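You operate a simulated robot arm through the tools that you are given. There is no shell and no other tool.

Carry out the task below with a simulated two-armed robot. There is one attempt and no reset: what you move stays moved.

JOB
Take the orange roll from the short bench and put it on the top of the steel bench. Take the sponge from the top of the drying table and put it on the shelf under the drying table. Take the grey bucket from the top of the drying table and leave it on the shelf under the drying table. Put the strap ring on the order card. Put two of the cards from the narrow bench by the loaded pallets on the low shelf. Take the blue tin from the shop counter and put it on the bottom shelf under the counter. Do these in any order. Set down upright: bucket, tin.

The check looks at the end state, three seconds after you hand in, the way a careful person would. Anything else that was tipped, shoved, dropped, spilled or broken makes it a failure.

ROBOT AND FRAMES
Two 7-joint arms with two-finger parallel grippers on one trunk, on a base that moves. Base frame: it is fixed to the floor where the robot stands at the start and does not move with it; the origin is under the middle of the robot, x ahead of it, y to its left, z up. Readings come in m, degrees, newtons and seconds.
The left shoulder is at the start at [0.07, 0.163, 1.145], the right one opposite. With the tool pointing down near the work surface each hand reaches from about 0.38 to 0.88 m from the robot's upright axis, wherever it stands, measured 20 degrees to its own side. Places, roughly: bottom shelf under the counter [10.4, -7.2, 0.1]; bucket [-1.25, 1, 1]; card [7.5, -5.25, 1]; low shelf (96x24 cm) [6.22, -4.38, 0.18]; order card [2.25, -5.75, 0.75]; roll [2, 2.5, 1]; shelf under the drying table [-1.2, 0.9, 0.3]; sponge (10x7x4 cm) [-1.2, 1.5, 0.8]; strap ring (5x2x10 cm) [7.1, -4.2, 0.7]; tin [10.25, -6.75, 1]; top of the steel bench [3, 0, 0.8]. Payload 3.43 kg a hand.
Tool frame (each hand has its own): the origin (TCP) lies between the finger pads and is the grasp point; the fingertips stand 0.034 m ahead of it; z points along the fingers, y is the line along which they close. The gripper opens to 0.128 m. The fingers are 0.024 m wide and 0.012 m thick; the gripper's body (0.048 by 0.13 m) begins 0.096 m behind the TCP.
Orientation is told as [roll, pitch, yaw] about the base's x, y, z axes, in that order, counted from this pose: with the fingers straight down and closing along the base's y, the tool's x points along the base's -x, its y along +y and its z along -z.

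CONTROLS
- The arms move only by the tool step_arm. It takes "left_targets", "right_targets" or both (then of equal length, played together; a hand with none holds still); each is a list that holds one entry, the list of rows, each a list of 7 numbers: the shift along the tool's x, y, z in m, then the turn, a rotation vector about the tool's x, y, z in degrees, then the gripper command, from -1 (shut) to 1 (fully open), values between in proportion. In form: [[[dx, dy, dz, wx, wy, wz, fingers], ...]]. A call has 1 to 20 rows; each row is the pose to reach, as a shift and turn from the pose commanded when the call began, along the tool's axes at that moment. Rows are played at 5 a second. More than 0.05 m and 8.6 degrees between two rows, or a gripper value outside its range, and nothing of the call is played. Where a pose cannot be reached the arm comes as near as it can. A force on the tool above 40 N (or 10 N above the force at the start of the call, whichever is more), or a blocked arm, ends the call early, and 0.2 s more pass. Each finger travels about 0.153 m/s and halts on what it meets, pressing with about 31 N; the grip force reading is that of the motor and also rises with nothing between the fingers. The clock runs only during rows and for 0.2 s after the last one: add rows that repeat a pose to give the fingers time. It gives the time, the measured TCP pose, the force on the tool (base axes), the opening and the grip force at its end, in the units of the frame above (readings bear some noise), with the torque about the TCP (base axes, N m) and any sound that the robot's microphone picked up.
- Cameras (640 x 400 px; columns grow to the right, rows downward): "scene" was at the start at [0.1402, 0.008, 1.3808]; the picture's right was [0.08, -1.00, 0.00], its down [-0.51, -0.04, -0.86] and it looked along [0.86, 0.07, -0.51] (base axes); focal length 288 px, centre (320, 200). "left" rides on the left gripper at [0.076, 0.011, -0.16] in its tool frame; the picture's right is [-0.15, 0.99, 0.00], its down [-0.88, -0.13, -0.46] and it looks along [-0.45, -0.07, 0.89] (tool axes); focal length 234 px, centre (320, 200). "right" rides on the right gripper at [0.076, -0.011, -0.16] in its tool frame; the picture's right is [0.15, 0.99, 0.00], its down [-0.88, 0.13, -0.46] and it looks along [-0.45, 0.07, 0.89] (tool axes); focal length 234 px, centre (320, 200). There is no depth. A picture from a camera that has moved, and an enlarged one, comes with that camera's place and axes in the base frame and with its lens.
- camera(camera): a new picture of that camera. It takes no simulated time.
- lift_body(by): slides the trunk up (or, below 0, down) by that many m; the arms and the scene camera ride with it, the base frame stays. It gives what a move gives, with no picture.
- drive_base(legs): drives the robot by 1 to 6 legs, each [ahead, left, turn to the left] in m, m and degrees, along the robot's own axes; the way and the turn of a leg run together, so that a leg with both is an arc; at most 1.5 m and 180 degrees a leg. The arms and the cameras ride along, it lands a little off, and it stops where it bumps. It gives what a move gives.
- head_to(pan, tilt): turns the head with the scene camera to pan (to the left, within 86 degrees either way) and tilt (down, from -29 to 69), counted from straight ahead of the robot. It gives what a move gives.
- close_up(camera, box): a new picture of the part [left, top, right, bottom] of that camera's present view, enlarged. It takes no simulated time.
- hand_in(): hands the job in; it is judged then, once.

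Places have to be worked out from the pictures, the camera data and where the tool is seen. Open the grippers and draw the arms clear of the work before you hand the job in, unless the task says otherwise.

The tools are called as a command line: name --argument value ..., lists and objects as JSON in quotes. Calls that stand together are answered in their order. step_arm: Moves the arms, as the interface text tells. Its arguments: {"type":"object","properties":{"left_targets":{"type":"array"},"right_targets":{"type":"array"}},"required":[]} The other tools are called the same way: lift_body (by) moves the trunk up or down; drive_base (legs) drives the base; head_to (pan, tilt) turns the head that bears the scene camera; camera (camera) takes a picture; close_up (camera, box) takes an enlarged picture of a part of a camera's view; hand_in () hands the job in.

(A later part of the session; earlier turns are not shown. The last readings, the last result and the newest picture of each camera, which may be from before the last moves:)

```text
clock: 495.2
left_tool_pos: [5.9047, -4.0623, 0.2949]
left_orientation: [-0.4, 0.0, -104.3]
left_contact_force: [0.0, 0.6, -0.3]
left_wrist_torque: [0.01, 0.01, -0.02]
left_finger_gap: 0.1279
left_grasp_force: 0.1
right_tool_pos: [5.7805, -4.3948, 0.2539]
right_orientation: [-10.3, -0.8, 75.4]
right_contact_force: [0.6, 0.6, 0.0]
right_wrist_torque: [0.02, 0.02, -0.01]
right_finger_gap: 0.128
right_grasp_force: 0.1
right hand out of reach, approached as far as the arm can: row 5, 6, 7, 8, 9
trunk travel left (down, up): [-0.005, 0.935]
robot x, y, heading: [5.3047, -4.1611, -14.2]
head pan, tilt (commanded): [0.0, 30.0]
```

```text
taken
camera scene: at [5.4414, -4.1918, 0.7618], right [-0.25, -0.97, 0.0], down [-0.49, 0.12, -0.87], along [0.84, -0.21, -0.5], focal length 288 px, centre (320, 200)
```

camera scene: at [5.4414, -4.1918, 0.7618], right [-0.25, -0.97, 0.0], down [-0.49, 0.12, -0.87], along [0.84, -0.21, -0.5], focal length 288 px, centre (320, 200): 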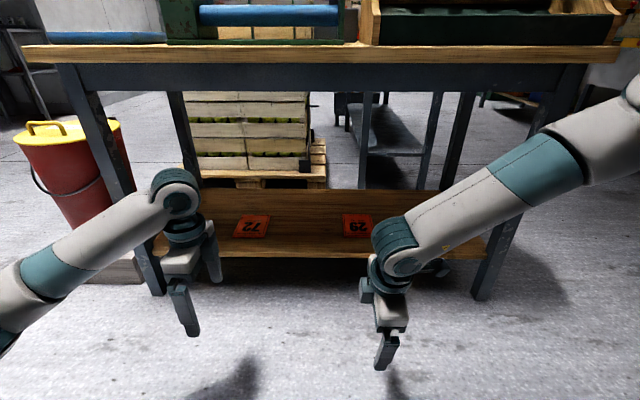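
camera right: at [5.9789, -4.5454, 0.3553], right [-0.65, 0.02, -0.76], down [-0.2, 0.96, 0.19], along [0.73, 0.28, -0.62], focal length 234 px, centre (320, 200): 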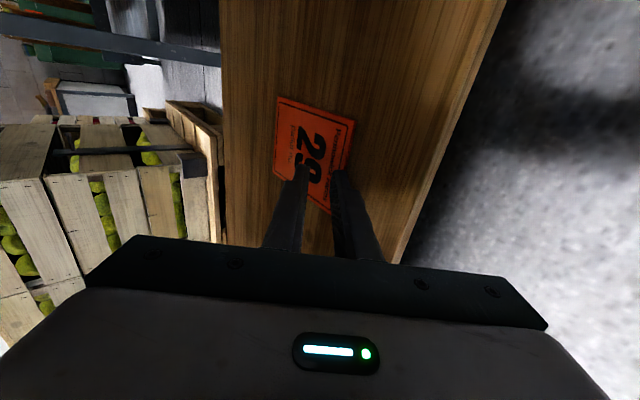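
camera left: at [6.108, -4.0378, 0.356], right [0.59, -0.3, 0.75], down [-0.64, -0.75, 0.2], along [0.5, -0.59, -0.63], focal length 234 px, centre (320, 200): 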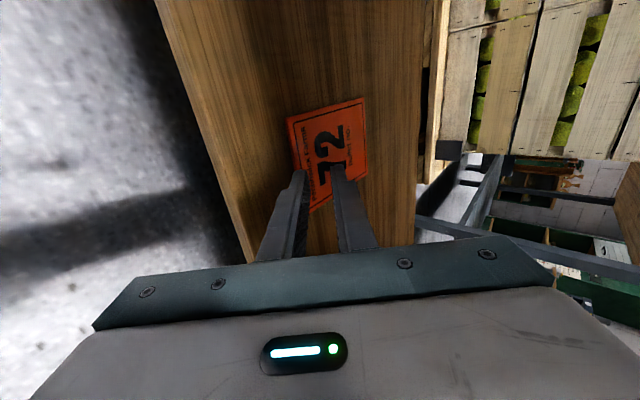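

Hands are clear of the table, and both cards stay put. I raise the trunk and then unroll the hands back to neutral.

lift_body --by 0.4

lift_body --by 0.22

step_arm --left_targets '[[[0, 0, -0.02, 0, 0, -8.2, 1], [0, 0, -0.05, 0, 0, -16.4, 1], [0, 0, -0.08, 0, 0, -24.5, 1], [0, 0, -0.12, 0, 0, -32.7, 1], [0, 0, -0.16, 0, 0, -40.9, 1], [0, 0, -0.2, 0, 0, -49.1, 1], [0, 0, -0.24, 0, 0, -57.3, 1], [0, 0, -0.28, 0, 0, -65.5, 1], [0, 0, -0.3, 0, 0, -73.6, 1], [0, 0, -0.32, 0, 0, -81.8, 1], [0, 0, -0.34, 0, 0, -90, 1], [0, 0, -0.34, 0, 0, -90, 1]]]' --right_targets '[[[0, 0, -0.02, 0, 0, 8.2, 1], [0, 0, -0.05, 0, 0, 16.4, 1], [0, 0, -0.08, 0, 0, 24.5, 1], [0, 0, -0.12, 0, 0, 32.7, 1], [0, 0, -0.16, 0, 0, 40.9, 1], [0, 0, -0.2, 0, 0, 49.1, 1], [0, 0, -0.24, 0, 0, 57.3, 1], [0, 0, -0.28, 0, 0, 65.5, 1], [0, 0, -0.3, 0, 0, 73.6, 1], [0, 0, -0.32, 0, 0, 81.8, 1], [0, 0, -0.34, 0, 0, 90, 1], [0, 0, -0.34, 0, 0, 90, 1]]]'

camera --camera "scene"

```text
clock: 499.1
left_tool_pos: [5.9041, -4.0635, 0.6954]
left_orientation: [-0.5, 0.0, -104.2]
left_contact_force: [-0.7, -0.7, -0.6]
left_wrist_torque: [0.02, -0.01, 0.0]
left_finger_gap: 0.1279
left_grasp_force: 0.0
right_tool_pos: [5.7812, -4.3959, 0.6539]
right_orientation: [-10.4, -0.9, 75.4]
right_contact_force: [-0.3, 0.3, -0.6]
right_wrist_torque: [0.01, 0.01, 0.0]
right_finger_gap: 0.128
right_grasp_force: 0.0
trunk travel left (down, up): [-0.405, 0.535]
robot x, y, heading: [5.3075, -4.1582, -14.1]
head pan, tilt (commanded): [0.0, 30.0]
```

```text
clock: 501.4
left_tool_pos: [5.9046, -4.0629, 0.9151]
left_orientation: [-0.4, 0.0, -104.3]
left_contact_force: [-0.2, -0.1, -0.5]
left_wrist_torque: [-0.02, -0.02, 0.0]
left_finger_gap: 0.1278
left_grasp_force: 0.0
right_tool_pos: [5.7816, -4.3968, 0.8725]
right_orientation: [-10.3, -0.9, 75.5]
right_contact_force: [0.2, 0.0, 0.2]
right_wrist_torque: [-0.01, -0.03, 0.02]
right_finger_gap: 0.1283
right_grasp_force: 0.1
trunk travel left (down, up): [-0.625, 0.315]
robot x, y, heading: [5.3037, -4.1564, -14.1]
head pan, tilt (commanded): [0.0, 30.0]
```

```text
clock: 504.0
left_tool_pos: [5.9076, -4.0645, 1.2555]
left_orientation: [0.1, 0.5, -14.2]
left_contact_force: [-0.3, 0.6, -0.2]
left_wrist_torque: [-0.01, 0.01, -0.01]
left_finger_gap: 0.128
left_grasp_force: 0.0
right_tool_pos: [5.7206, -4.385, 1.2089]
right_orientation: [0.9, -10.3, -15.0]
right_contact_force: [0.0, 0.8, -0.4]
right_wrist_torque: [-0.02, -0.01, 0.0]
right_finger_gap: 0.1279
right_grasp_force: 0.0
trunk travel left (down, up): [-0.625, 0.315]
robot x, y, heading: [5.3074, -4.159, -14.2]
head pan, tilt (commanded): [0.0, 30.0]
```

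```text
taken
camera scene: at [5.4423, -4.1919, 1.3817], right [-0.25, -0.97, 0.0], down [-0.49, 0.12, -0.87], along [0.84, -0.21, -0.5], focal length 288 px, centre (320, 200)
```

scene: 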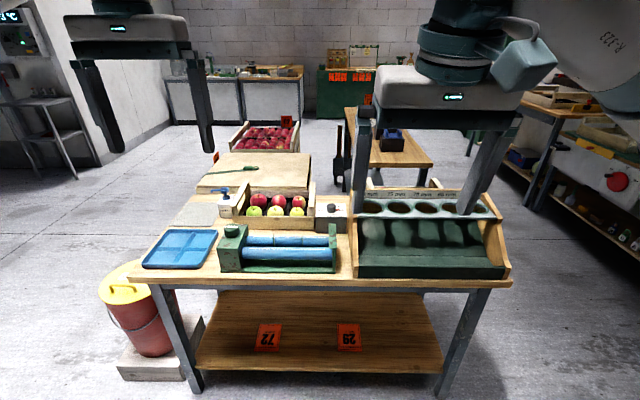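

Both cards are on the low shelf. Next I inspect the order card: I straighten the right hand, move forward a bit from the crates, slide south, turn west and look along the south aisle.

step_arm --right_targets '[[[0, -0.03, 0, 0, 3.4, 0, 1], [0, -0.06, 0, 0, 6.9, 0, 1], [0, -0.09, 0, -0.9, 10.3, 0, 1], [0, -0.09, 0, -0.9, 10.3, 0, 1]]]' --left_targets '[[[0.04, 0, 0, 0, 0, 0, 1], [0.08, 0, 0, 0, 0, 0, 1], [0.12, 0, 0, 0, 0, 0, 1], [0.12, 0, 0, 0, 0, 0, 1]]]'

drive_base --legs '[[0.12, 0, 0], [0, -1.2, 0], [0, 0, -90], [0, 0, -90]]'

head_to --pan 0 --tilt 15

camera --camera "scene"

```text
clock: 505.0
left_tool_pos: [5.791, -4.0315, 1.2561]
left_orientation: [0.0, 0.5, -14.2]
left_contact_force: [0.8, 0.8, -0.7]
left_wrist_torque: [-0.02, 0.01, 0.03]
left_finger_gap: 0.1279
left_grasp_force: 0.0
right_tool_pos: [5.698, -4.472, 1.2067]
right_orientation: [1.6, 0.0, -14.5]
right_contact_force: [1.0, 0.7, 0.0]
right_wrist_torque: [-0.02, 0.07, 0.0]
right_finger_gap: 0.1281
right_grasp_force: 0.1
trunk travel left (down, up): [-0.625, 0.315]
robot x, y, heading: [5.3027, -4.1578, -14.0]
head pan, tilt (commanded): [0.0, 30.0]
```

```text
clock: 519.6
left_tool_pos: [4.6383, -5.4852, 1.2585]
left_orientation: [0.0, 0.5, 165.8]
left_contact_force: [0.7, -0.4, -0.5]
left_wrist_torque: [0.04, -0.01, 0.0]
left_finger_gap: 0.1281
left_grasp_force: 0.1
right_tool_pos: [4.7315, -5.0472, 1.2062]
right_orientation: [1.7, 0.0, 165.4]
right_contact_force: [0.3, -0.5, 0.2]
right_wrist_torque: [-0.04, 0.01, -0.03]
right_finger_gap: 0.1281
right_grasp_force: 0.1
trunk travel left (down, up): [-0.625, 0.315]
robot x, y, heading: [5.127, -5.3611, 165.6]
head pan, tilt (commanded): [0.0, 30.0]
```

```text
clock: 520.4
left_tool_pos: [4.6389, -5.4866, 1.2577]
left_orientation: [-0.1, 0.4, 165.7]
left_contact_force: [-0.6, -0.1, 0.6]
left_wrist_torque: [-0.02, 0.03, -0.02]
left_finger_gap: 0.1282
left_grasp_force: 0.0
right_tool_pos: [4.7316, -5.0481, 1.206]
right_orientation: [1.7, 0.0, 165.3]
right_contact_force: [0.3, -0.3, -0.2]
right_wrist_torque: [0.0, -0.03, 0.0]
right_finger_gap: 0.1281
right_grasp_force: 0.0
trunk travel left (down, up): [-0.625, 0.315]
robot x, y, heading: [5.1235, -5.3604, 165.6]
head pan, tilt (commanded): [0.0, 15.0]
```

```text
taken
camera scene: at [4.9839, -5.3262, 1.4059], right [0.25, 0.97, 0.0], down [0.25, -0.06, -0.97], along [-0.94, 0.24, -0.26], focal length 288 px, centre (320, 200)
```

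scene: 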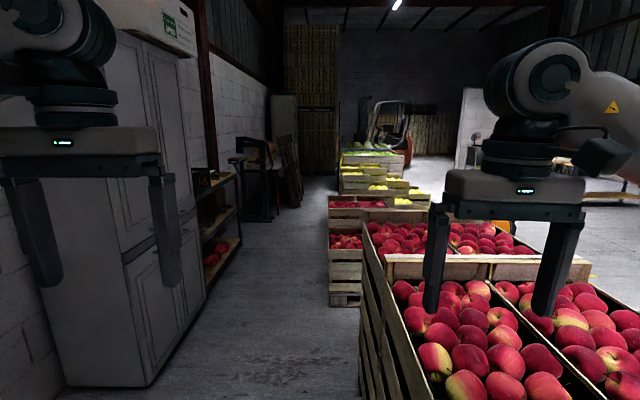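

The order card should be on the dark shelf unit past the lockers. I slide left 0.23 m to centre in the aisle and drive 1.4 m ahead, then look.

drive_base --legs '[[0, 0.23, -0.5], [1.4, 0, 0]]'

head_to --pan 25 --tilt 25

camera --camera "scene"

head_to --pan 0 --tilt 20

camera --camera "scene"

```text
clock: 528.7
left_tool_pos: [3.2259, -5.3436, 1.2576]
left_orientation: [-0.1, 0.3, 164.9]
left_contact_force: [-0.7, 0.7, -0.2]
left_wrist_torque: [-0.02, 0.02, 0.0]
left_finger_gap: 0.1285
left_grasp_force: 0.0
right_tool_pos: [3.3249, -4.9058, 1.2065]
right_orientation: [1.7, -0.1, 164.8]
right_contact_force: [0.0, 0.3, -0.1]
right_wrist_torque: [0.02, 0.0, 0.03]
right_finger_gap: 0.128
right_grasp_force: 0.0
trunk travel left (down, up): [-0.625, 0.315]
robot x, y, heading: [3.7126, -5.2257, 165.1]
head pan, tilt (commanded): [0.0, 15.0]
```

```text
clock: 529.6
left_tool_pos: [3.2273, -5.3417, 1.2584]
left_orientation: [0.0, 0.4, 165.0]
left_contact_force: [-0.3, 0.4, 0.8]
left_wrist_torque: [0.02, -0.01, -0.02]
left_finger_gap: 0.1282
left_grasp_force: 0.1
right_tool_pos: [3.3257, -4.9055, 1.2068]
right_orientation: [1.7, -0.1, 164.8]
right_contact_force: [-0.5, 0.4, -0.3]
right_wrist_torque: [0.01, 0.04, 0.02]
right_finger_gap: 0.1278
right_grasp_force: 0.1
trunk travel left (down, up): [-0.625, 0.315]
robot x, y, heading: [3.7117, -5.2231, 165.0]
head pan, tilt (commanded): [25.0, 25.0]
```

```text
taken
camera scene: at [3.5743, -5.2271, 1.3898], right [-0.17, 0.98, 0.0], down [0.42, 0.07, -0.91], along [-0.89, -0.16, -0.42], focal length 288 px, centre (320, 200)
```

scene: 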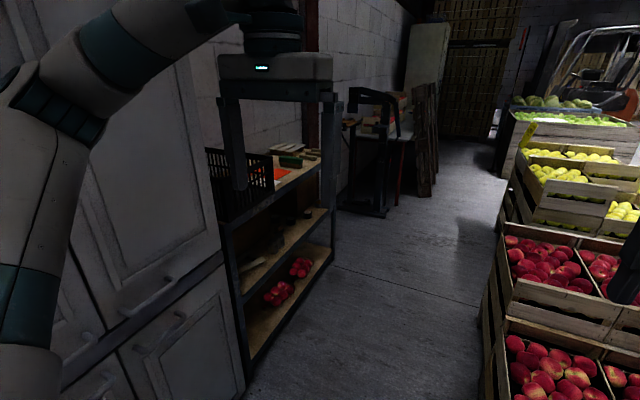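

```text
clock: 530.5
left_tool_pos: [3.2263, -5.3424, 1.2578]
left_orientation: [0.0, 0.3, 164.9]
left_contact_force: [0.4, -1.1, 0.0]
left_wrist_torque: [-0.01, 0.01, 0.0]
left_finger_gap: 0.1282
left_grasp_force: 0.2
right_tool_pos: [3.3257, -4.9053, 1.2067]
right_orientation: [1.7, 0.1, 164.8]
right_contact_force: [0.9, -0.3, 0.4]
right_wrist_torque: [0.03, 0.01, 0.02]
right_finger_gap: 0.1282
right_grasp_force: 0.1
trunk travel left (down, up): [-0.625, 0.315]
robot x, y, heading: [3.7149, -5.2215, 165.1]
head pan, tilt (commanded): [0.0, 20.0]
```

```text
taken
camera scene: at [3.5749, -5.1871, 1.3978], right [0.26, 0.97, 0.0], down [0.33, -0.09, -0.94], along [-0.91, 0.24, -0.34], focal length 288 px, centre (320, 200)
```

scene: 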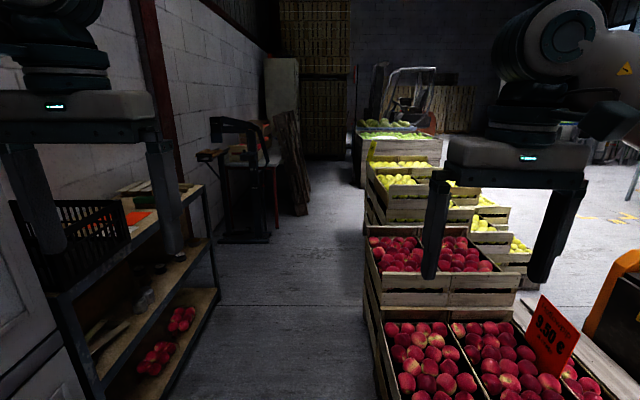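

The shelf unit with a basket and an orange card on top is ahead on the left. I drive 1.2 m further and turn left to face it.

drive_base --legs '[[1.2, 0, 0], [0, 0, 90]]'

head_to --pan 0 --tilt 35

camera --camera "scene"

```text
clock: 534.5
left_tool_pos: [2.5049, -5.1236, 1.2584]
left_orientation: [0.4, 0.2, 158.9]
left_contact_force: [-0.4, 0.5, -0.2]
left_wrist_torque: [-0.02, 0.03, -0.01]
left_finger_gap: 0.1283
left_grasp_force: 0.1
right_tool_pos: [2.6475, -4.6985, 1.2094]
right_orientation: [2.1, -0.5, 158.6]
right_contact_force: [0.2, 0.5, 0.3]
right_wrist_torque: [-0.02, 0.02, 0.01]
right_finger_gap: 0.128
right_grasp_force: 0.0
trunk travel left (down, up): [-0.625, 0.315]
robot x, y, heading: [2.9947, -5.0589, 159.0]
head pan, tilt (commanded): [0.0, 20.0]
stopped in leg 1: the robot was blocked; the commanded pose is now the measured one
```

```text
clock: 535.3
left_tool_pos: [2.4962, -5.1269, 1.2559]
left_orientation: [0.1, 0.6, 158.9]
left_contact_force: [-0.2, 0.0, -0.3]
left_wrist_torque: [0.01, -0.07, 0.02]
left_finger_gap: 0.1281
left_grasp_force: 0.1
right_tool_pos: [2.6373, -4.7008, 1.2093]
right_orientation: [1.9, -0.1, 158.7]
right_contact_force: [-0.5, -0.8, 0.2]
right_wrist_torque: [0.01, -0.04, 0.0]
right_finger_gap: 0.1277
right_grasp_force: 0.0
trunk travel left (down, up): [-0.625, 0.315]
robot x, y, heading: [2.9936, -5.0612, 159.4]
head pan, tilt (commanded): [0.0, 35.0]
```

```text
taken
camera scene: at [2.8612, -5.0107, 1.3737], right [0.35, 0.94, 0.0], down [0.54, -0.2, -0.82], along [-0.77, 0.29, -0.57], focal length 288 px, centre (320, 200)
```

scene: 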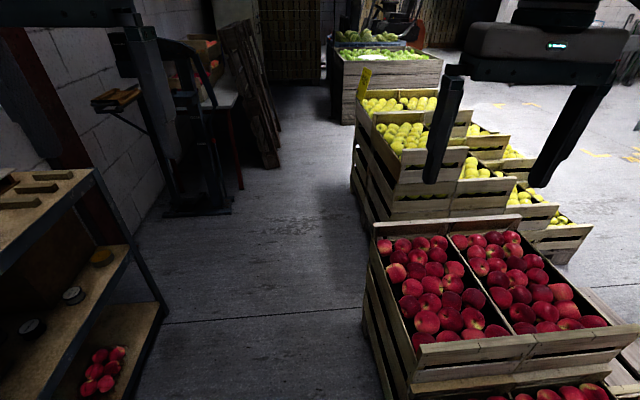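

I was blocked—probably grazing a pallet on my right. I look there before moving.

head_to --pan -60 --tilt 50

camera --camera "scene"

head_to --pan 60 --tilt 45

camera --camera "scene"

camera --camera "right"

camera --camera "left"

```text
clock: 536.6
left_tool_pos: [2.4996, -5.1268, 1.2586]
left_orientation: [0.1, 0.3, 159.0]
left_contact_force: [-0.5, -0.8, -0.2]
left_wrist_torque: [0.0, -0.01, -0.03]
left_finger_gap: 0.1281
left_grasp_force: 0.2
right_tool_pos: [2.6401, -4.7007, 1.2089]
right_orientation: [1.9, -0.4, 158.7]
right_contact_force: [-0.3, -0.5, -0.4]
right_wrist_torque: [-0.02, 0.0, -0.01]
right_finger_gap: 0.128
right_grasp_force: 0.0
trunk travel left (down, up): [-0.625, 0.315]
robot x, y, heading: [2.9965, -5.0621, 159.1]
head pan, tilt (commanded): [-60.0, 50.0]
```

```text
taken
camera scene: at [2.9343, -4.9653, 1.3523], right [0.99, 0.16, 0.0], down [0.12, -0.76, -0.64], along [-0.1, 0.63, -0.77], focal length 288 px, centre (320, 200)
```

scene: 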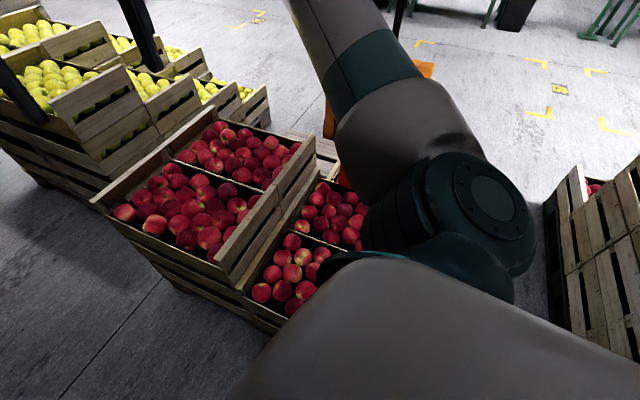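

```text
clock: 538.6
left_tool_pos: [2.4984, -5.126, 1.2568]
left_orientation: [0.1, 0.3, 158.8]
left_contact_force: [0.2, -0.3, 0.5]
left_wrist_torque: [0.01, 0.0, 0.03]
left_finger_gap: 0.128
left_grasp_force: 0.0
right_tool_pos: [2.642, -4.7004, 1.2093]
right_orientation: [1.9, -0.4, 158.7]
right_contact_force: [0.4, 0.2, -0.8]
right_wrist_torque: [-0.01, 0.02, 0.03]
right_finger_gap: 0.128
right_grasp_force: 0.0
trunk travel left (down, up): [-0.625, 0.315]
robot x, y, heading: [2.9934, -5.0594, 159.3]
head pan, tilt (commanded): [60.0, 45.0]
```

```text
taken
camera scene: at [2.8836, -5.0928, 1.3592], right [-0.63, 0.77, 0.0], down [0.55, 0.45, -0.71], along [-0.55, -0.45, -0.71], focal length 288 px, centre (320, 200)
```

scene: 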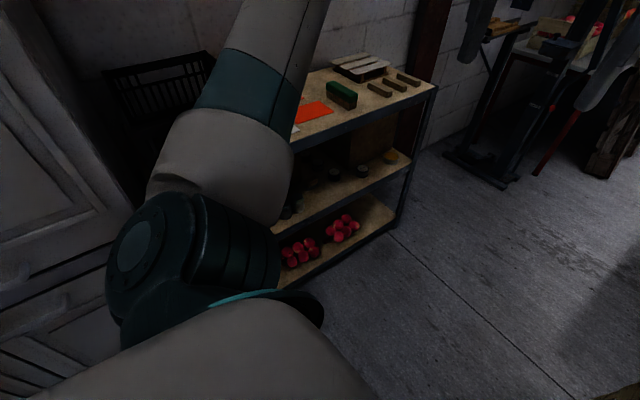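

```text
taken
camera right: at [2.7178, -4.7127, 1.3679], right [-0.22, -0.97, 0.03], down [-0.86, 0.21, 0.46], along [-0.46, 0.08, -0.89], focal length 234 px, centre (320, 200)
```

right: 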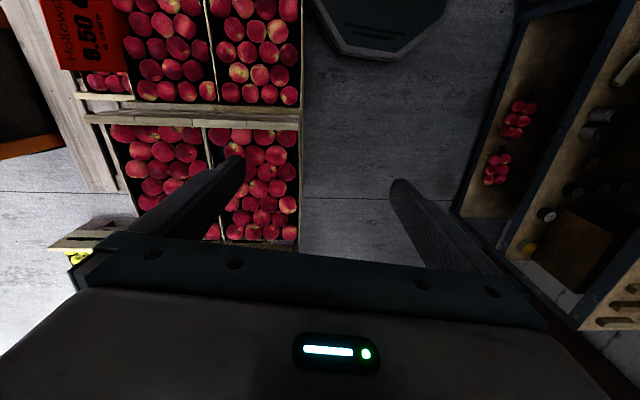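

```text
taken
camera left: at [2.5653, -5.1643, 1.4173], right [-0.49, -0.87, 0.0], down [-0.78, 0.44, 0.45], along [-0.39, 0.22, -0.89], focal length 234 px, centre (320, 200)
```

left: 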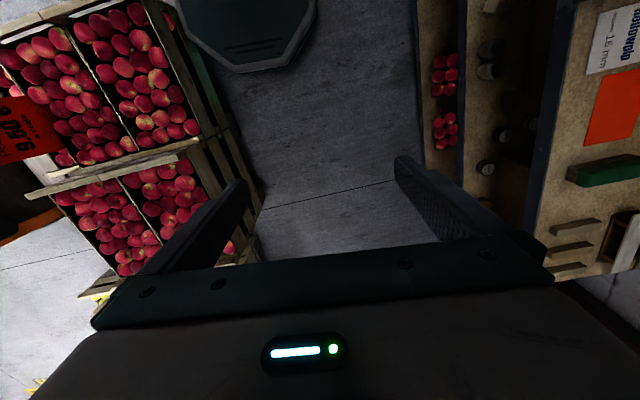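

The base is just touching the crate stack on its right. I ease left away from it, straighten the heading, go forward, and then turn to the shelf.

drive_base --legs '[[0, 0.1, 0], [0, 0, 6], [0.45, 0, 0]]'

head_to --pan 75 --tilt 40

camera --camera "scene"

camera --camera "right"

```text
clock: 542.6
left_tool_pos: [2.0356, -5.1569, 1.2568]
left_orientation: [0.1, 0.3, 165.1]
left_contact_force: [-0.2, 0.1, 0.3]
left_wrist_torque: [0.02, 0.0, 0.02]
left_finger_gap: 0.128
left_grasp_force: 0.0
right_tool_pos: [2.1308, -4.7188, 1.2087]
right_orientation: [1.8, -0.3, 164.8]
right_contact_force: [0.1, -0.2, 0.0]
right_wrist_torque: [-0.02, 0.01, 0.04]
right_finger_gap: 0.1281
right_grasp_force: 0.1
trunk travel left (down, up): [-0.625, 0.315]
robot x, y, heading: [2.5184, -5.0412, 165.6]
head pan, tilt (commanded): [60.0, 45.0]
```

```text
clock: 543.4
left_tool_pos: [2.0341, -5.1578, 1.2575]
left_orientation: [0.2, 0.3, 165.1]
left_contact_force: [-0.4, 0.9, -0.7]
left_wrist_torque: [0.05, -0.02, 0.01]
left_finger_gap: 0.1278
left_grasp_force: 0.1
right_tool_pos: [2.1306, -4.7186, 1.2096]
right_orientation: [2.0, -0.2, 164.8]
right_contact_force: [0.1, -1.1, -0.4]
right_wrist_torque: [0.01, -0.01, -0.02]
right_finger_gap: 0.1279
right_grasp_force: 0.1
trunk travel left (down, up): [-0.625, 0.315]
robot x, y, heading: [2.5209, -5.0403, 165.6]
head pan, tilt (commanded): [75.0, 40.0]
```

```text
taken
camera scene: at [2.429, -5.0988, 1.3664], right [-0.87, 0.49, 0.0], down [0.32, 0.56, -0.77], along [-0.38, -0.67, -0.64], focal length 288 px, centre (320, 200)
```

scene: 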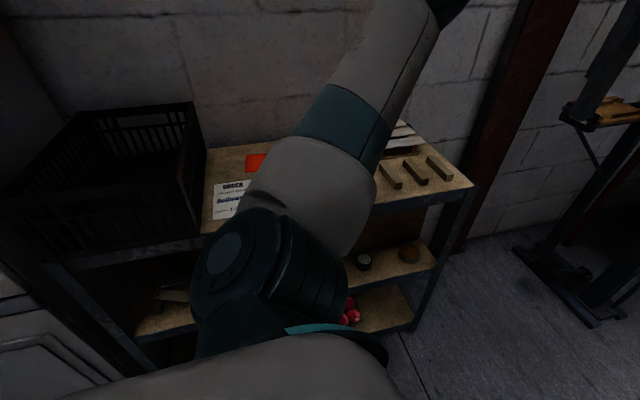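

```text
taken
camera right: at [2.2084, -4.7227, 1.3679], right [-0.12, -0.99, 0.03], down [-0.88, 0.12, 0.46], along [-0.46, 0.03, -0.89], focal length 234 px, centre (320, 200)
```

right: 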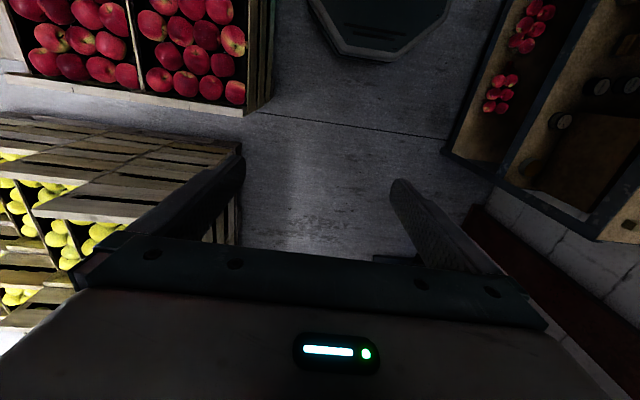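

I see a white printed card on the top board (likely the order card). I turn left to face the shelf and zoom.

drive_base --legs '[[0, 0, 89.5]]'

head_to --pan 10 --tilt 40

camera --camera "scene"

camera --camera "left"

```text
clock: 547.6
left_tool_pos: [2.6338, -5.5238, 1.2571]
left_orientation: [0.2, 0.4, -105.5]
left_contact_force: [-0.5, -0.8, -0.1]
left_wrist_torque: [-0.01, 0.02, 0.02]
left_finger_gap: 0.128
left_grasp_force: 0.1
right_tool_pos: [2.1951, -5.4242, 1.2087]
right_orientation: [1.9, -0.2, -105.8]
right_contact_force: [-0.6, -0.3, -0.4]
right_wrist_torque: [-0.05, 0.0, 0.01]
right_finger_gap: 0.1279
right_grasp_force: 0.0
trunk travel left (down, up): [-0.625, 0.315]
robot x, y, heading: [2.5224, -5.0395, -105.5]
head pan, tilt (commanded): [75.0, 40.0]
```

```text
clock: 548.9
left_tool_pos: [2.6342, -5.5238, 1.2575]
left_orientation: [0.1, 0.3, -105.6]
left_contact_force: [-0.9, 1.4, -0.8]
left_wrist_torque: [0.0, -0.01, 0.0]
left_finger_gap: 0.1279
left_grasp_force: 0.1
right_tool_pos: [2.1964, -5.4229, 1.2089]
right_orientation: [1.9, -0.3, -105.9]
right_contact_force: [0.7, -0.5, 0.0]
right_wrist_torque: [0.01, 0.01, -0.01]
right_finger_gap: 0.1278
right_grasp_force: 0.1
trunk travel left (down, up): [-0.625, 0.315]
robot x, y, heading: [2.5176, -5.0358, -105.3]
head pan, tilt (commanded): [10.0, 40.0]
```

```text
taken
camera scene: at [2.4987, -5.1708, 1.3664], right [-1.0, 0.09, 0.0], down [0.06, 0.64, -0.77], along [-0.07, -0.76, -0.64], focal length 288 px, centre (320, 200)
```

scene: 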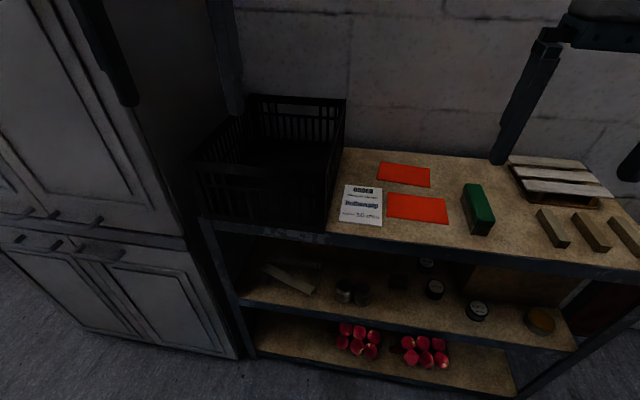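

```text
taken
camera left: at [2.6642, -5.4561, 1.4173], right [0.91, -0.41, 0.0], down [-0.36, -0.81, 0.45], along [-0.18, -0.41, -0.89], focal length 234 px, centre (320, 200)
```

left: 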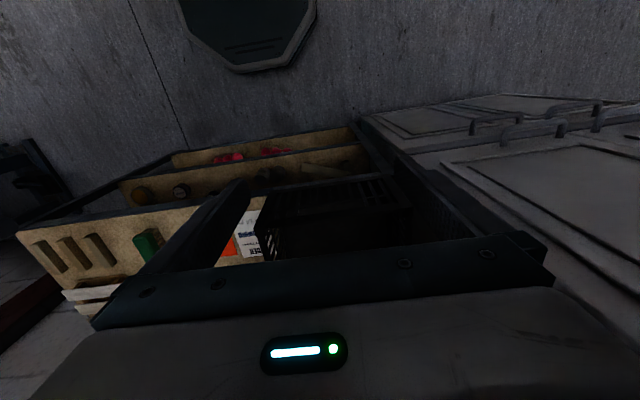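

close_up --camera "scene" --box '[320, 150, 500, 250]'

close_up --camera "scene" --box '[325, 175, 405, 235]'

```text
3.56 times, centred on (410, 200) of scene
camera zoom: at [2.4987, -5.1708, 1.3664], right [-1.0, 0.09, 0.0], down [0.06, 0.64, -0.77], along [-0.07, -0.76, -0.64], focal length 1024 px, centre (0, 200)
```

zoom: 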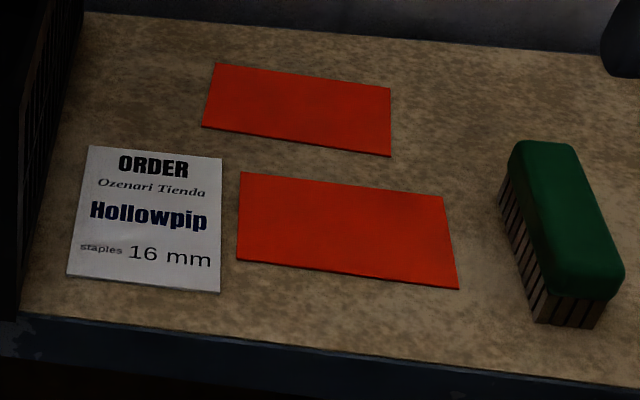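

```text
6.67 times, centred on (365, 205) of scene
camera zoom: at [2.4987, -5.1708, 1.3664], right [-1.0, 0.09, 0.0], down [0.06, 0.64, -0.77], along [-0.07, -0.76, -0.64], focal length 1919 px, centre (20, 167)
```

zoom: 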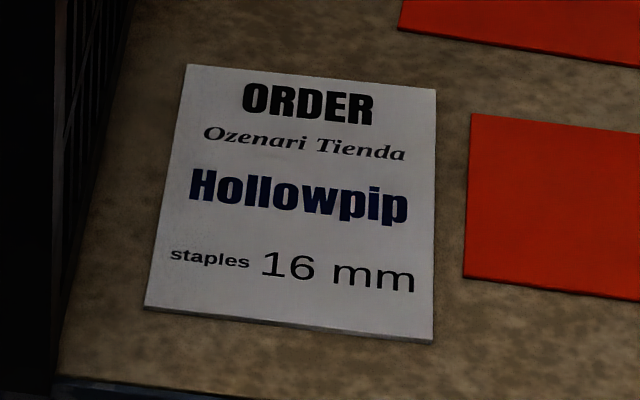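

The order card is a white card (~12×17 cm, a few mm thick) lying loose by the shelf's front edge. The strap is tied to the pallet 5 m away, so I intend to bring the card to the ring. I shift left 0.16 m and view the card from above with the right hand camera.

drive_base --legs '[[0, 0.16, 0]]'

step_arm --right_targets '[[[-0.04, 0.005, 0, 0.6, 0, 0, 1], [-0.08, 0.01, 0, 1.2, 0, 0, 1], [-0.12, 0.015, 0, 1.9, 0, 0, 1], [-0.16, 0.02, 0, 1.9, 0, 0, 1], [-0.2, 0.025, 0, 1.9, 0, 0, 1], [-0.24, 0.03, 0, 1.9, 0, 0, 1], [-0.24, 0.03, 0, 1.9, 0, 0, 1]]]'

camera --camera "right"

camera --camera "scene"

```text
clock: 550.4
left_tool_pos: [2.785, -5.5655, 1.2579]
left_orientation: [0.1, 0.3, -105.7]
left_contact_force: [-0.6, 1.1, -0.5]
left_wrist_torque: [-0.01, -0.02, -0.03]
left_finger_gap: 0.1282
left_grasp_force: 0.1
right_tool_pos: [2.3489, -5.4651, 1.2077]
right_orientation: [2.0, -0.4, -106.0]
right_contact_force: [0.0, -0.2, -0.3]
right_wrist_torque: [0.03, -0.05, 0.03]
right_finger_gap: 0.128
right_grasp_force: 0.0
trunk travel left (down, up): [-0.625, 0.315]
robot x, y, heading: [2.6715, -5.0791, -105.2]
head pan, tilt (commanded): [10.0, 40.0]
```

```text
clock: 552.0
left_tool_pos: [2.7862, -5.5651, 1.2571]
left_orientation: [0.1, 0.4, -105.8]
left_contact_force: [0.6, 1.1, 0.4]
left_wrist_torque: [-0.03, 0.0, 0.01]
left_finger_gap: 0.1282
left_grasp_force: 0.0
right_tool_pos: [2.3108, -5.7037, 1.2101]
right_orientation: [0.0, -0.3, -105.9]
right_contact_force: [0.4, -0.7, -0.1]
right_wrist_torque: [-0.06, -0.01, -0.01]
right_finger_gap: 0.128
right_grasp_force: 0.1
trunk travel left (down, up): [-0.625, 0.315]
robot x, y, heading: [2.6711, -5.0811, -105.4]
head pan, tilt (commanded): [10.0, 40.0]
```

```text
taken
camera right: at [2.3211, -5.6266, 1.3706], right [0.99, -0.13, 0.0], down [-0.12, -0.88, 0.46], along [-0.06, -0.46, -0.89], focal length 234 px, centre (320, 200)
```

right: 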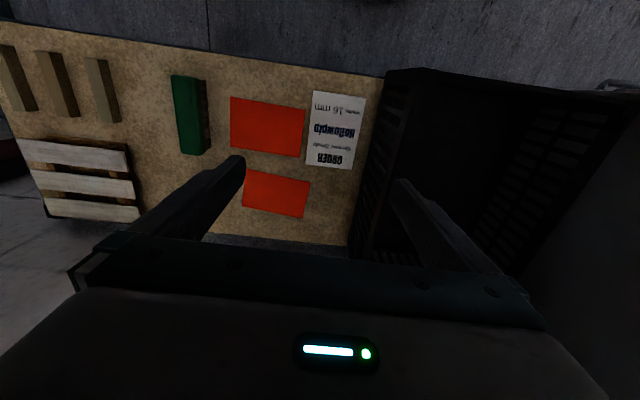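

```text
taken
camera scene: at [2.6519, -5.212, 1.3665], right [-1.0, 0.09, 0.0], down [0.06, 0.64, -0.77], along [-0.07, -0.76, -0.64], focal length 288 px, centre (320, 200)
```

scene: 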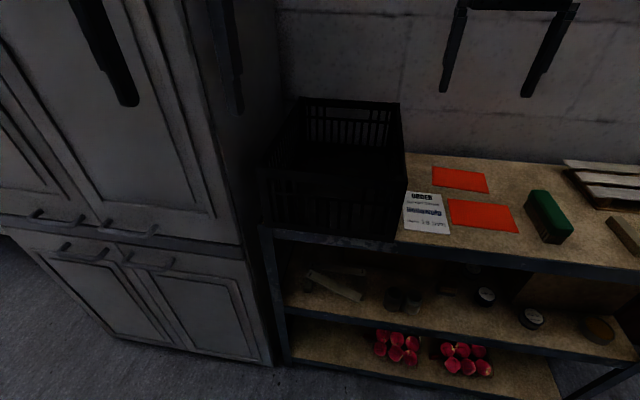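

I zoom with both cameras to measure the card accurately.

close_up --camera "right" --box '[290, 70, 390, 190]'

close_up --camera "scene" --box '[385, 160, 465, 250]'

```text
3.33 times, centred on (340, 130) of right
camera zoom: at [2.3211, -5.6266, 1.3706], right [0.99, -0.13, 0.0], down [-0.12, -0.88, 0.46], along [-0.06, -0.46, -0.89], focal length 781 px, centre (253, 433)
```

zoom: 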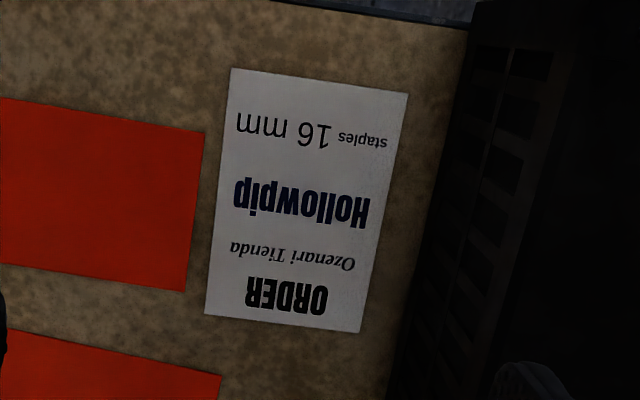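

```text
4.44 times, centred on (425, 205) of scene
camera zoom: at [2.6519, -5.212, 1.3665], right [-1.0, 0.09, 0.0], down [0.06, 0.64, -0.77], along [-0.07, -0.76, -0.64], focal length 1279 px, centre (-147, 178)
```

zoom: 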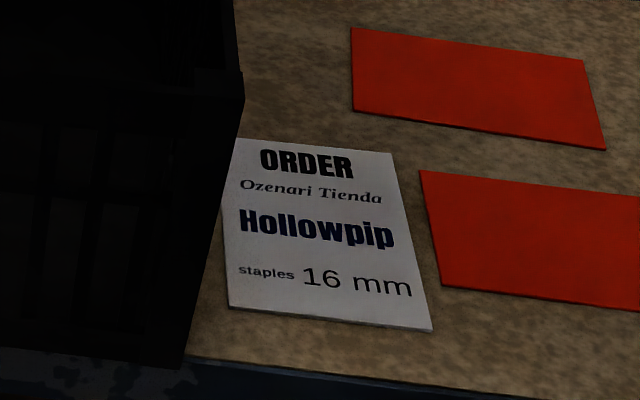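

Triangulated: card 10.4×15 cm, z≈0.876, centre ≈(2.336,-5.730); a basket is 2.4 cm to its left and an orange card ~1.2 cm to its right (except along the nearest 3 cm). I'll grip its near end by the side edges, draw it out over the front edge, then regrip. First I bring the right hand over the near end.

step_arm --right_targets '[[[0.02, 0.016, 0.03, 0, 0, -0.4, 0.78], [0.0409, 0.0316, 0.06, 0, 0, -0.8, 0.78], [0.0409, 0.0316, 0.1, 0, 0, -0.8, 0.78], [0.0409, 0.0316, 0.14, 0, 0, -0.8, 0.78], [0.0409, 0.0316, 0.18, 0, 0, -0.8, 0.78], [0.0409, 0.0316, 0.22, 0, 0, -0.8, 0.78], [0.0409, 0.0316, 0.22, 0, 0, -0.8, 0.78]]]'

camera --camera "right"

close_up --camera "scene" --box '[350, 120, 510, 260]'

```text
clock: 553.6
left_tool_pos: [2.7876, -5.5654, 1.2589]
left_orientation: [0.1, 0.3, -105.8]
left_contact_force: [-0.8, 0.8, -0.2]
left_wrist_torque: [-0.03, 0.01, 0.02]
left_finger_gap: 0.1283
left_grasp_force: 0.1
right_tool_pos: [2.354, -5.6752, 0.9912]
right_orientation: [0.1, -0.2, -105.2]
right_contact_force: [0.1, 0.4, 0.2]
right_wrist_torque: [0.03, 0.0, -0.04]
right_finger_gap: 0.114
right_grasp_force: 0.0
trunk travel left (down, up): [-0.625, 0.315]
robot x, y, heading: [2.6695, -5.079, -105.6]
head pan, tilt (commanded): [10.0, 40.0]
```

```text
taken
camera right: at [2.3624, -5.5974, 1.1511], right [0.99, -0.12, 0.0], down [-0.1, -0.88, 0.46], along [-0.06, -0.46, -0.89], focal length 234 px, centre (320, 200)
```

right: 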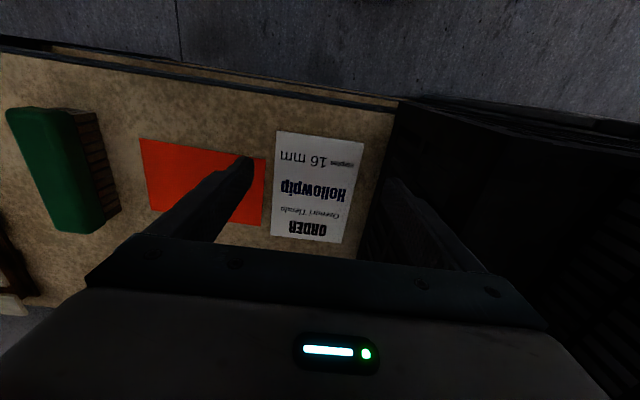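

```text
2.86 times, centred on (430, 190) of scene
camera zoom: at [2.6531, -5.2125, 1.3665], right [-1.0, 0.09, 0.0], down [0.06, 0.64, -0.77], along [-0.07, -0.76, -0.64], focal length 822 px, centre (6, 229)
```

zoom: 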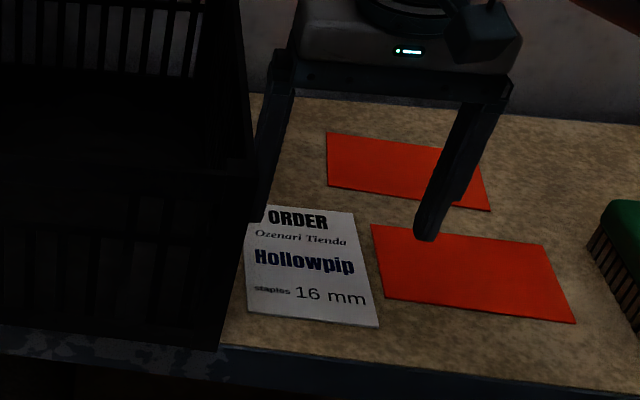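

Fine-tuning: shift 4 mm back and 2 mm right, opening 11.2 cm, and descend to just above the card to check finger positions.

step_arm --right_targets '[[[0.004, -0.002, 0.02, 0, 0, 0, 0.75], [0.004, -0.002, 0.045, 0, 0, 0, 0.75], [0.004, -0.002, 0.065, 0, 0, 0, 0.75], [0.004, -0.002, 0.073, 0, 0, 0, 0.75], [0.004, -0.002, 0.073, 0, 0, 0, 0.75]]]'

close_up --camera "scene" --box '[370, 150, 480, 250]'

camera --camera "right"

```text
clock: 554.8
left_tool_pos: [2.7862, -5.5675, 1.2581]
left_orientation: [0.1, 0.4, -105.7]
left_contact_force: [0.2, -0.2, 0.3]
left_wrist_torque: [0.0, 0.0, 0.02]
left_finger_gap: 0.1281
left_grasp_force: 0.1
right_tool_pos: [2.3535, -5.6697, 0.918]
right_orientation: [-0.1, -0.3, -105.2]
right_contact_force: [0.2, 0.8, 0.2]
right_wrist_torque: [0.02, 0.0, -0.01]
right_finger_gap: 0.1118
right_grasp_force: 0.1
trunk travel left (down, up): [-0.625, 0.315]
robot x, y, heading: [2.6755, -5.0827, -105.1]
head pan, tilt (commanded): [10.0, 40.0]
```

```text
4.00 times, centred on (425, 200) of scene
camera zoom: at [2.6526, -5.213, 1.3664], right [-1.0, 0.09, 0.0], down [0.06, 0.64, -0.77], along [-0.07, -0.76, -0.64], focal length 1151 px, centre (-100, 200)
```

zoom: 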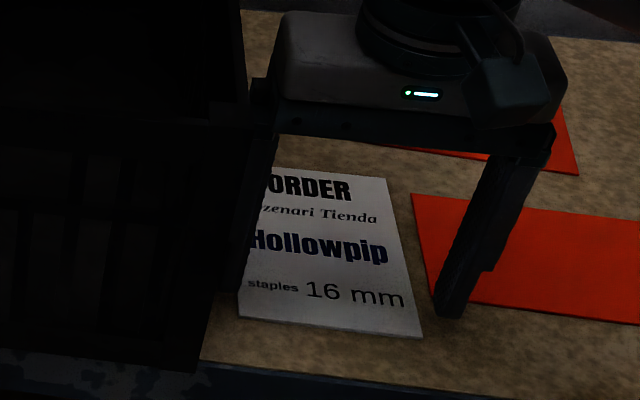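

```text
taken
camera right: at [2.3617, -5.5932, 1.0777], right [0.99, -0.12, 0.0], down [-0.1, -0.88, 0.46], along [-0.05, -0.46, -0.89], focal length 234 px, centre (320, 200)
```

right: 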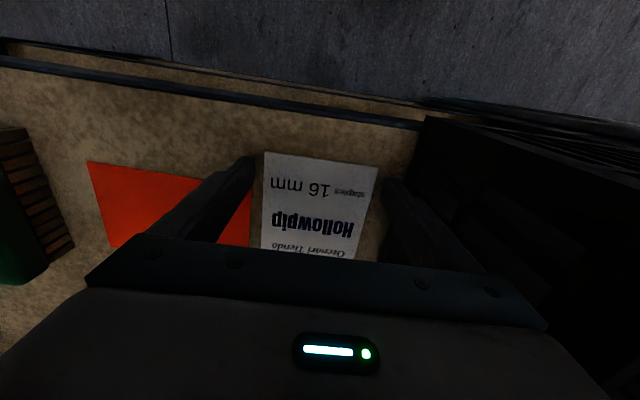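

The right finger is very close to the orange card's corner, so I shift 5 mm further back toward me, then lower until the tips just touch the board.

step_arm --right_targets '[[[0.005, 0, 0, 0, 0, 0, 0.75], [0.005, 0, 0.004, 0, 0, 0, 0.75], [0.005, 0, 0.008, 0, 0, 0, 0.75], [0.005, 0, 0.008, 0, 0, 0, 0.75]]]'

close_up --camera "scene" --box '[370, 150, 480, 250]'

close_up --camera "right" --box '[220, 110, 420, 260]'

```text
clock: 555.8
left_tool_pos: [2.7864, -5.5669, 1.2575]
left_orientation: [0.2, 0.2, -105.7]
left_contact_force: [0.0, -0.2, -0.4]
left_wrist_torque: [-0.01, -0.04, -0.01]
left_finger_gap: 0.128
left_grasp_force: 0.0
right_tool_pos: [2.354, -5.6661, 0.9084]
right_orientation: [0.0, -0.2, -105.2]
right_contact_force: [-0.2, 0.4, -0.1]
right_wrist_torque: [-0.03, 0.01, 0.0]
right_finger_gap: 0.112
right_grasp_force: 0.0
trunk travel left (down, up): [-0.625, 0.315]
robot x, y, heading: [2.6736, -5.0779, -105.3]
head pan, tilt (commanded): [10.0, 40.0]
```

```text
4.00 times, centred on (425, 200) of scene
camera zoom: at [2.6526, -5.2129, 1.3664], right [-1.0, 0.09, 0.0], down [0.06, 0.64, -0.77], along [-0.07, -0.76, -0.64], focal length 1151 px, centre (-100, 200)
```

zoom: 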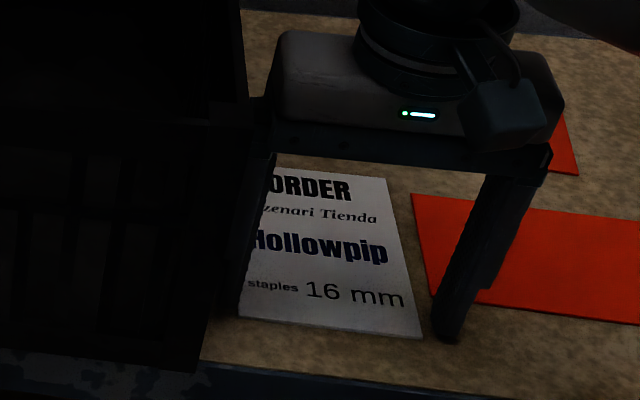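

```text
2.67 times, centred on (320, 185) of right
camera zoom: at [2.3628, -5.5882, 1.0692], right [0.99, -0.12, 0.0], down [-0.1, -0.88, 0.46], along [-0.05, -0.46, -0.89], focal length 624 px, centre (320, 240)
```

zoom: 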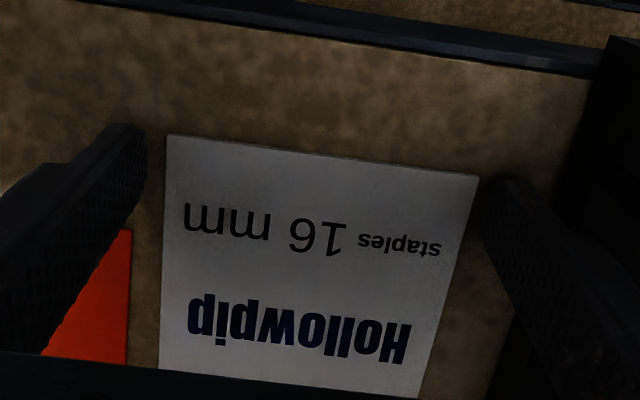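

Both fingertips are beside the card's near corners, clear of the orange card. I lower in 1–1.5 mm steps until contact with the board.

step_arm --right_targets '[[[0, 0, 0.0015, 0, 0, 0, 0.75], [0, 0, 0.0015, 0, 0, 0, 0.75]]]'

step_arm --right_targets '[[[0, 0, 0.0015, 0, 0, 0, 0.75], [0, 0, 0.0015, 0, 0, 0, 0.75]]]'

step_arm --right_targets '[[[0, 0, 0.0015, 0, 0, 0, 0.75], [0, 0, 0.0015, 0, 0, 0, 0.75]]]'

```text
clock: 556.4
left_tool_pos: [2.7861, -5.5666, 1.2583]
left_orientation: [0.2, 0.3, -105.8]
left_contact_force: [0.0, 0.4, 0.0]
left_wrist_torque: [-0.02, -0.02, 0.01]
left_finger_gap: 0.1281
left_grasp_force: 0.1
right_tool_pos: [2.3533, -5.6653, 0.9076]
right_orientation: [0.0, -0.3, -105.2]
right_contact_force: [-0.1, -1.7, 0.0]
right_wrist_torque: [0.02, -0.02, -0.01]
right_finger_gap: 0.1119
right_grasp_force: 0.0
trunk travel left (down, up): [-0.625, 0.315]
robot x, y, heading: [2.672, -5.0804, -105.4]
head pan, tilt (commanded): [10.0, 40.0]
```

```text
clock: 557.0
left_tool_pos: [2.7851, -5.5675, 1.2577]
left_orientation: [0.2, 0.3, -105.7]
left_contact_force: [-0.3, 0.2, 0.1]
left_wrist_torque: [0.0, -0.03, 0.0]
left_finger_gap: 0.1281
left_grasp_force: 0.0
right_tool_pos: [2.3531, -5.665, 0.9065]
right_orientation: [0.0, -0.3, -105.2]
right_contact_force: [0.0, -0.6, 0.6]
right_wrist_torque: [0.01, 0.03, 0.0]
right_finger_gap: 0.1121
right_grasp_force: 0.0
trunk travel left (down, up): [-0.625, 0.315]
robot x, y, heading: [2.6741, -5.0807, -105.2]
head pan, tilt (commanded): [10.0, 40.0]
```

```text
clock: 557.6
left_tool_pos: [2.7863, -5.5668, 1.2575]
left_orientation: [0.2, 0.2, -105.7]
left_contact_force: [-0.1, -0.6, 0.3]
left_wrist_torque: [0.02, -0.01, -0.02]
left_finger_gap: 0.1277
left_grasp_force: 0.1
right_tool_pos: [2.355, -5.6662, 0.9051]
right_orientation: [0.0, -0.3, -105.2]
right_contact_force: [0.1, 0.9, -0.3]
right_wrist_torque: [0.0, -0.01, 0.05]
right_finger_gap: 0.1124
right_grasp_force: 0.1
trunk travel left (down, up): [-0.625, 0.315]
robot x, y, heading: [2.6759, -5.0778, -105.5]
head pan, tilt (commanded): [10.0, 40.0]
```

No contact yet; I continue.

step_arm --right_targets '[[[0, 0, 0.0015, 0, 0, 0, 0.75], [0, 0, 0.0015, 0, 0, 0, 0.75]]]'

step_arm --right_targets '[[[0, 0, 0.0015, 0, 0, 0, 0.75], [0, 0, 0.0015, 0, 0, 0, 0.75]]]'

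step_arm --right_targets '[[[0, 0, 0.0015, 0, 0, 0, 0.75], [0, 0, 0.0015, 0, 0, 0, 0.75]]]'

close_up --camera "scene" --box '[370, 150, 480, 250]'

```text
clock: 558.2
left_tool_pos: [2.7863, -5.5665, 1.2578]
left_orientation: [0.2, 0.3, -105.7]
left_contact_force: [0.2, 1.0, 0.5]
left_wrist_torque: [-0.03, -0.02, 0.0]
left_finger_gap: 0.128
left_grasp_force: 0.0
right_tool_pos: [2.3535, -5.6649, 0.9045]
right_orientation: [0.0, -0.3, -105.2]
right_contact_force: [-1.0, -0.3, 2.7]
right_wrist_torque: [0.05, 0.13, 0.01]
right_finger_gap: 0.1118
right_grasp_force: 0.0
trunk travel left (down, up): [-0.625, 0.315]
robot x, y, heading: [2.6759, -5.0785, -105.7]
head pan, tilt (commanded): [10.0, 40.0]
```

```text
clock: 558.8
left_tool_pos: [2.7862, -5.5649, 1.2575]
left_orientation: [0.2, 0.3, -105.7]
left_contact_force: [0.4, -0.1, 1.0]
left_wrist_torque: [-0.01, 0.02, 0.03]
left_finger_gap: 0.1277
left_grasp_force: 0.1
right_tool_pos: [2.3536, -5.6648, 0.9048]
right_orientation: [0.0, -0.4, -105.2]
right_contact_force: [-0.8, -2.4, 14.8]
right_wrist_torque: [0.29, 0.77, 0.21]
right_finger_gap: 0.112
right_grasp_force: 0.1
trunk travel left (down, up): [-0.625, 0.315]
robot x, y, heading: [2.6735, -5.0812, -105.5]
head pan, tilt (commanded): [10.0, 40.0]
```

```text
clock: 559.4
left_tool_pos: [2.7883, -5.5656, 1.2585]
left_orientation: [0.1, 0.2, -105.7]
left_contact_force: [-0.5, -0.4, -0.8]
left_wrist_torque: [-0.04, -0.01, 0.01]
left_finger_gap: 0.1281
left_grasp_force: 0.1
right_tool_pos: [2.3535, -5.6643, 0.9036]
right_orientation: [0.1, -0.6, -105.2]
right_contact_force: [-4.1, -6.7, 29.5]
right_wrist_torque: [0.44, 1.28, 0.63]
right_finger_gap: 0.112
right_grasp_force: 0.1
trunk travel left (down, up): [-0.625, 0.315]
robot x, y, heading: [2.6733, -5.0808, -105.2]
head pan, tilt (commanded): [10.0, 40.0]
```

```text
4.00 times, centred on (425, 200) of scene
camera zoom: at [2.6539, -5.2109, 1.367], right [-1.0, 0.09, 0.0], down [0.06, 0.64, -0.77], along [-0.07, -0.76, -0.64], focal length 1151 px, centre (-100, 200)
```

zoom: 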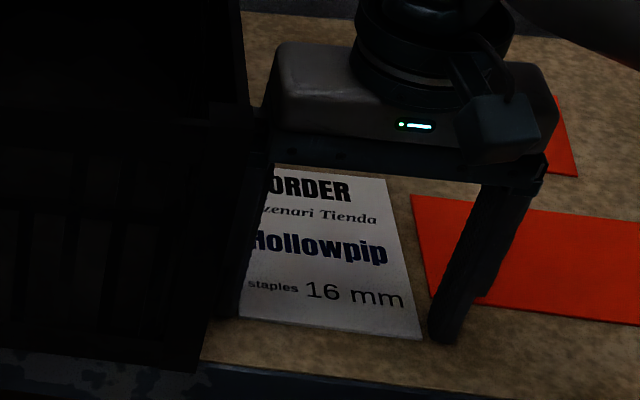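

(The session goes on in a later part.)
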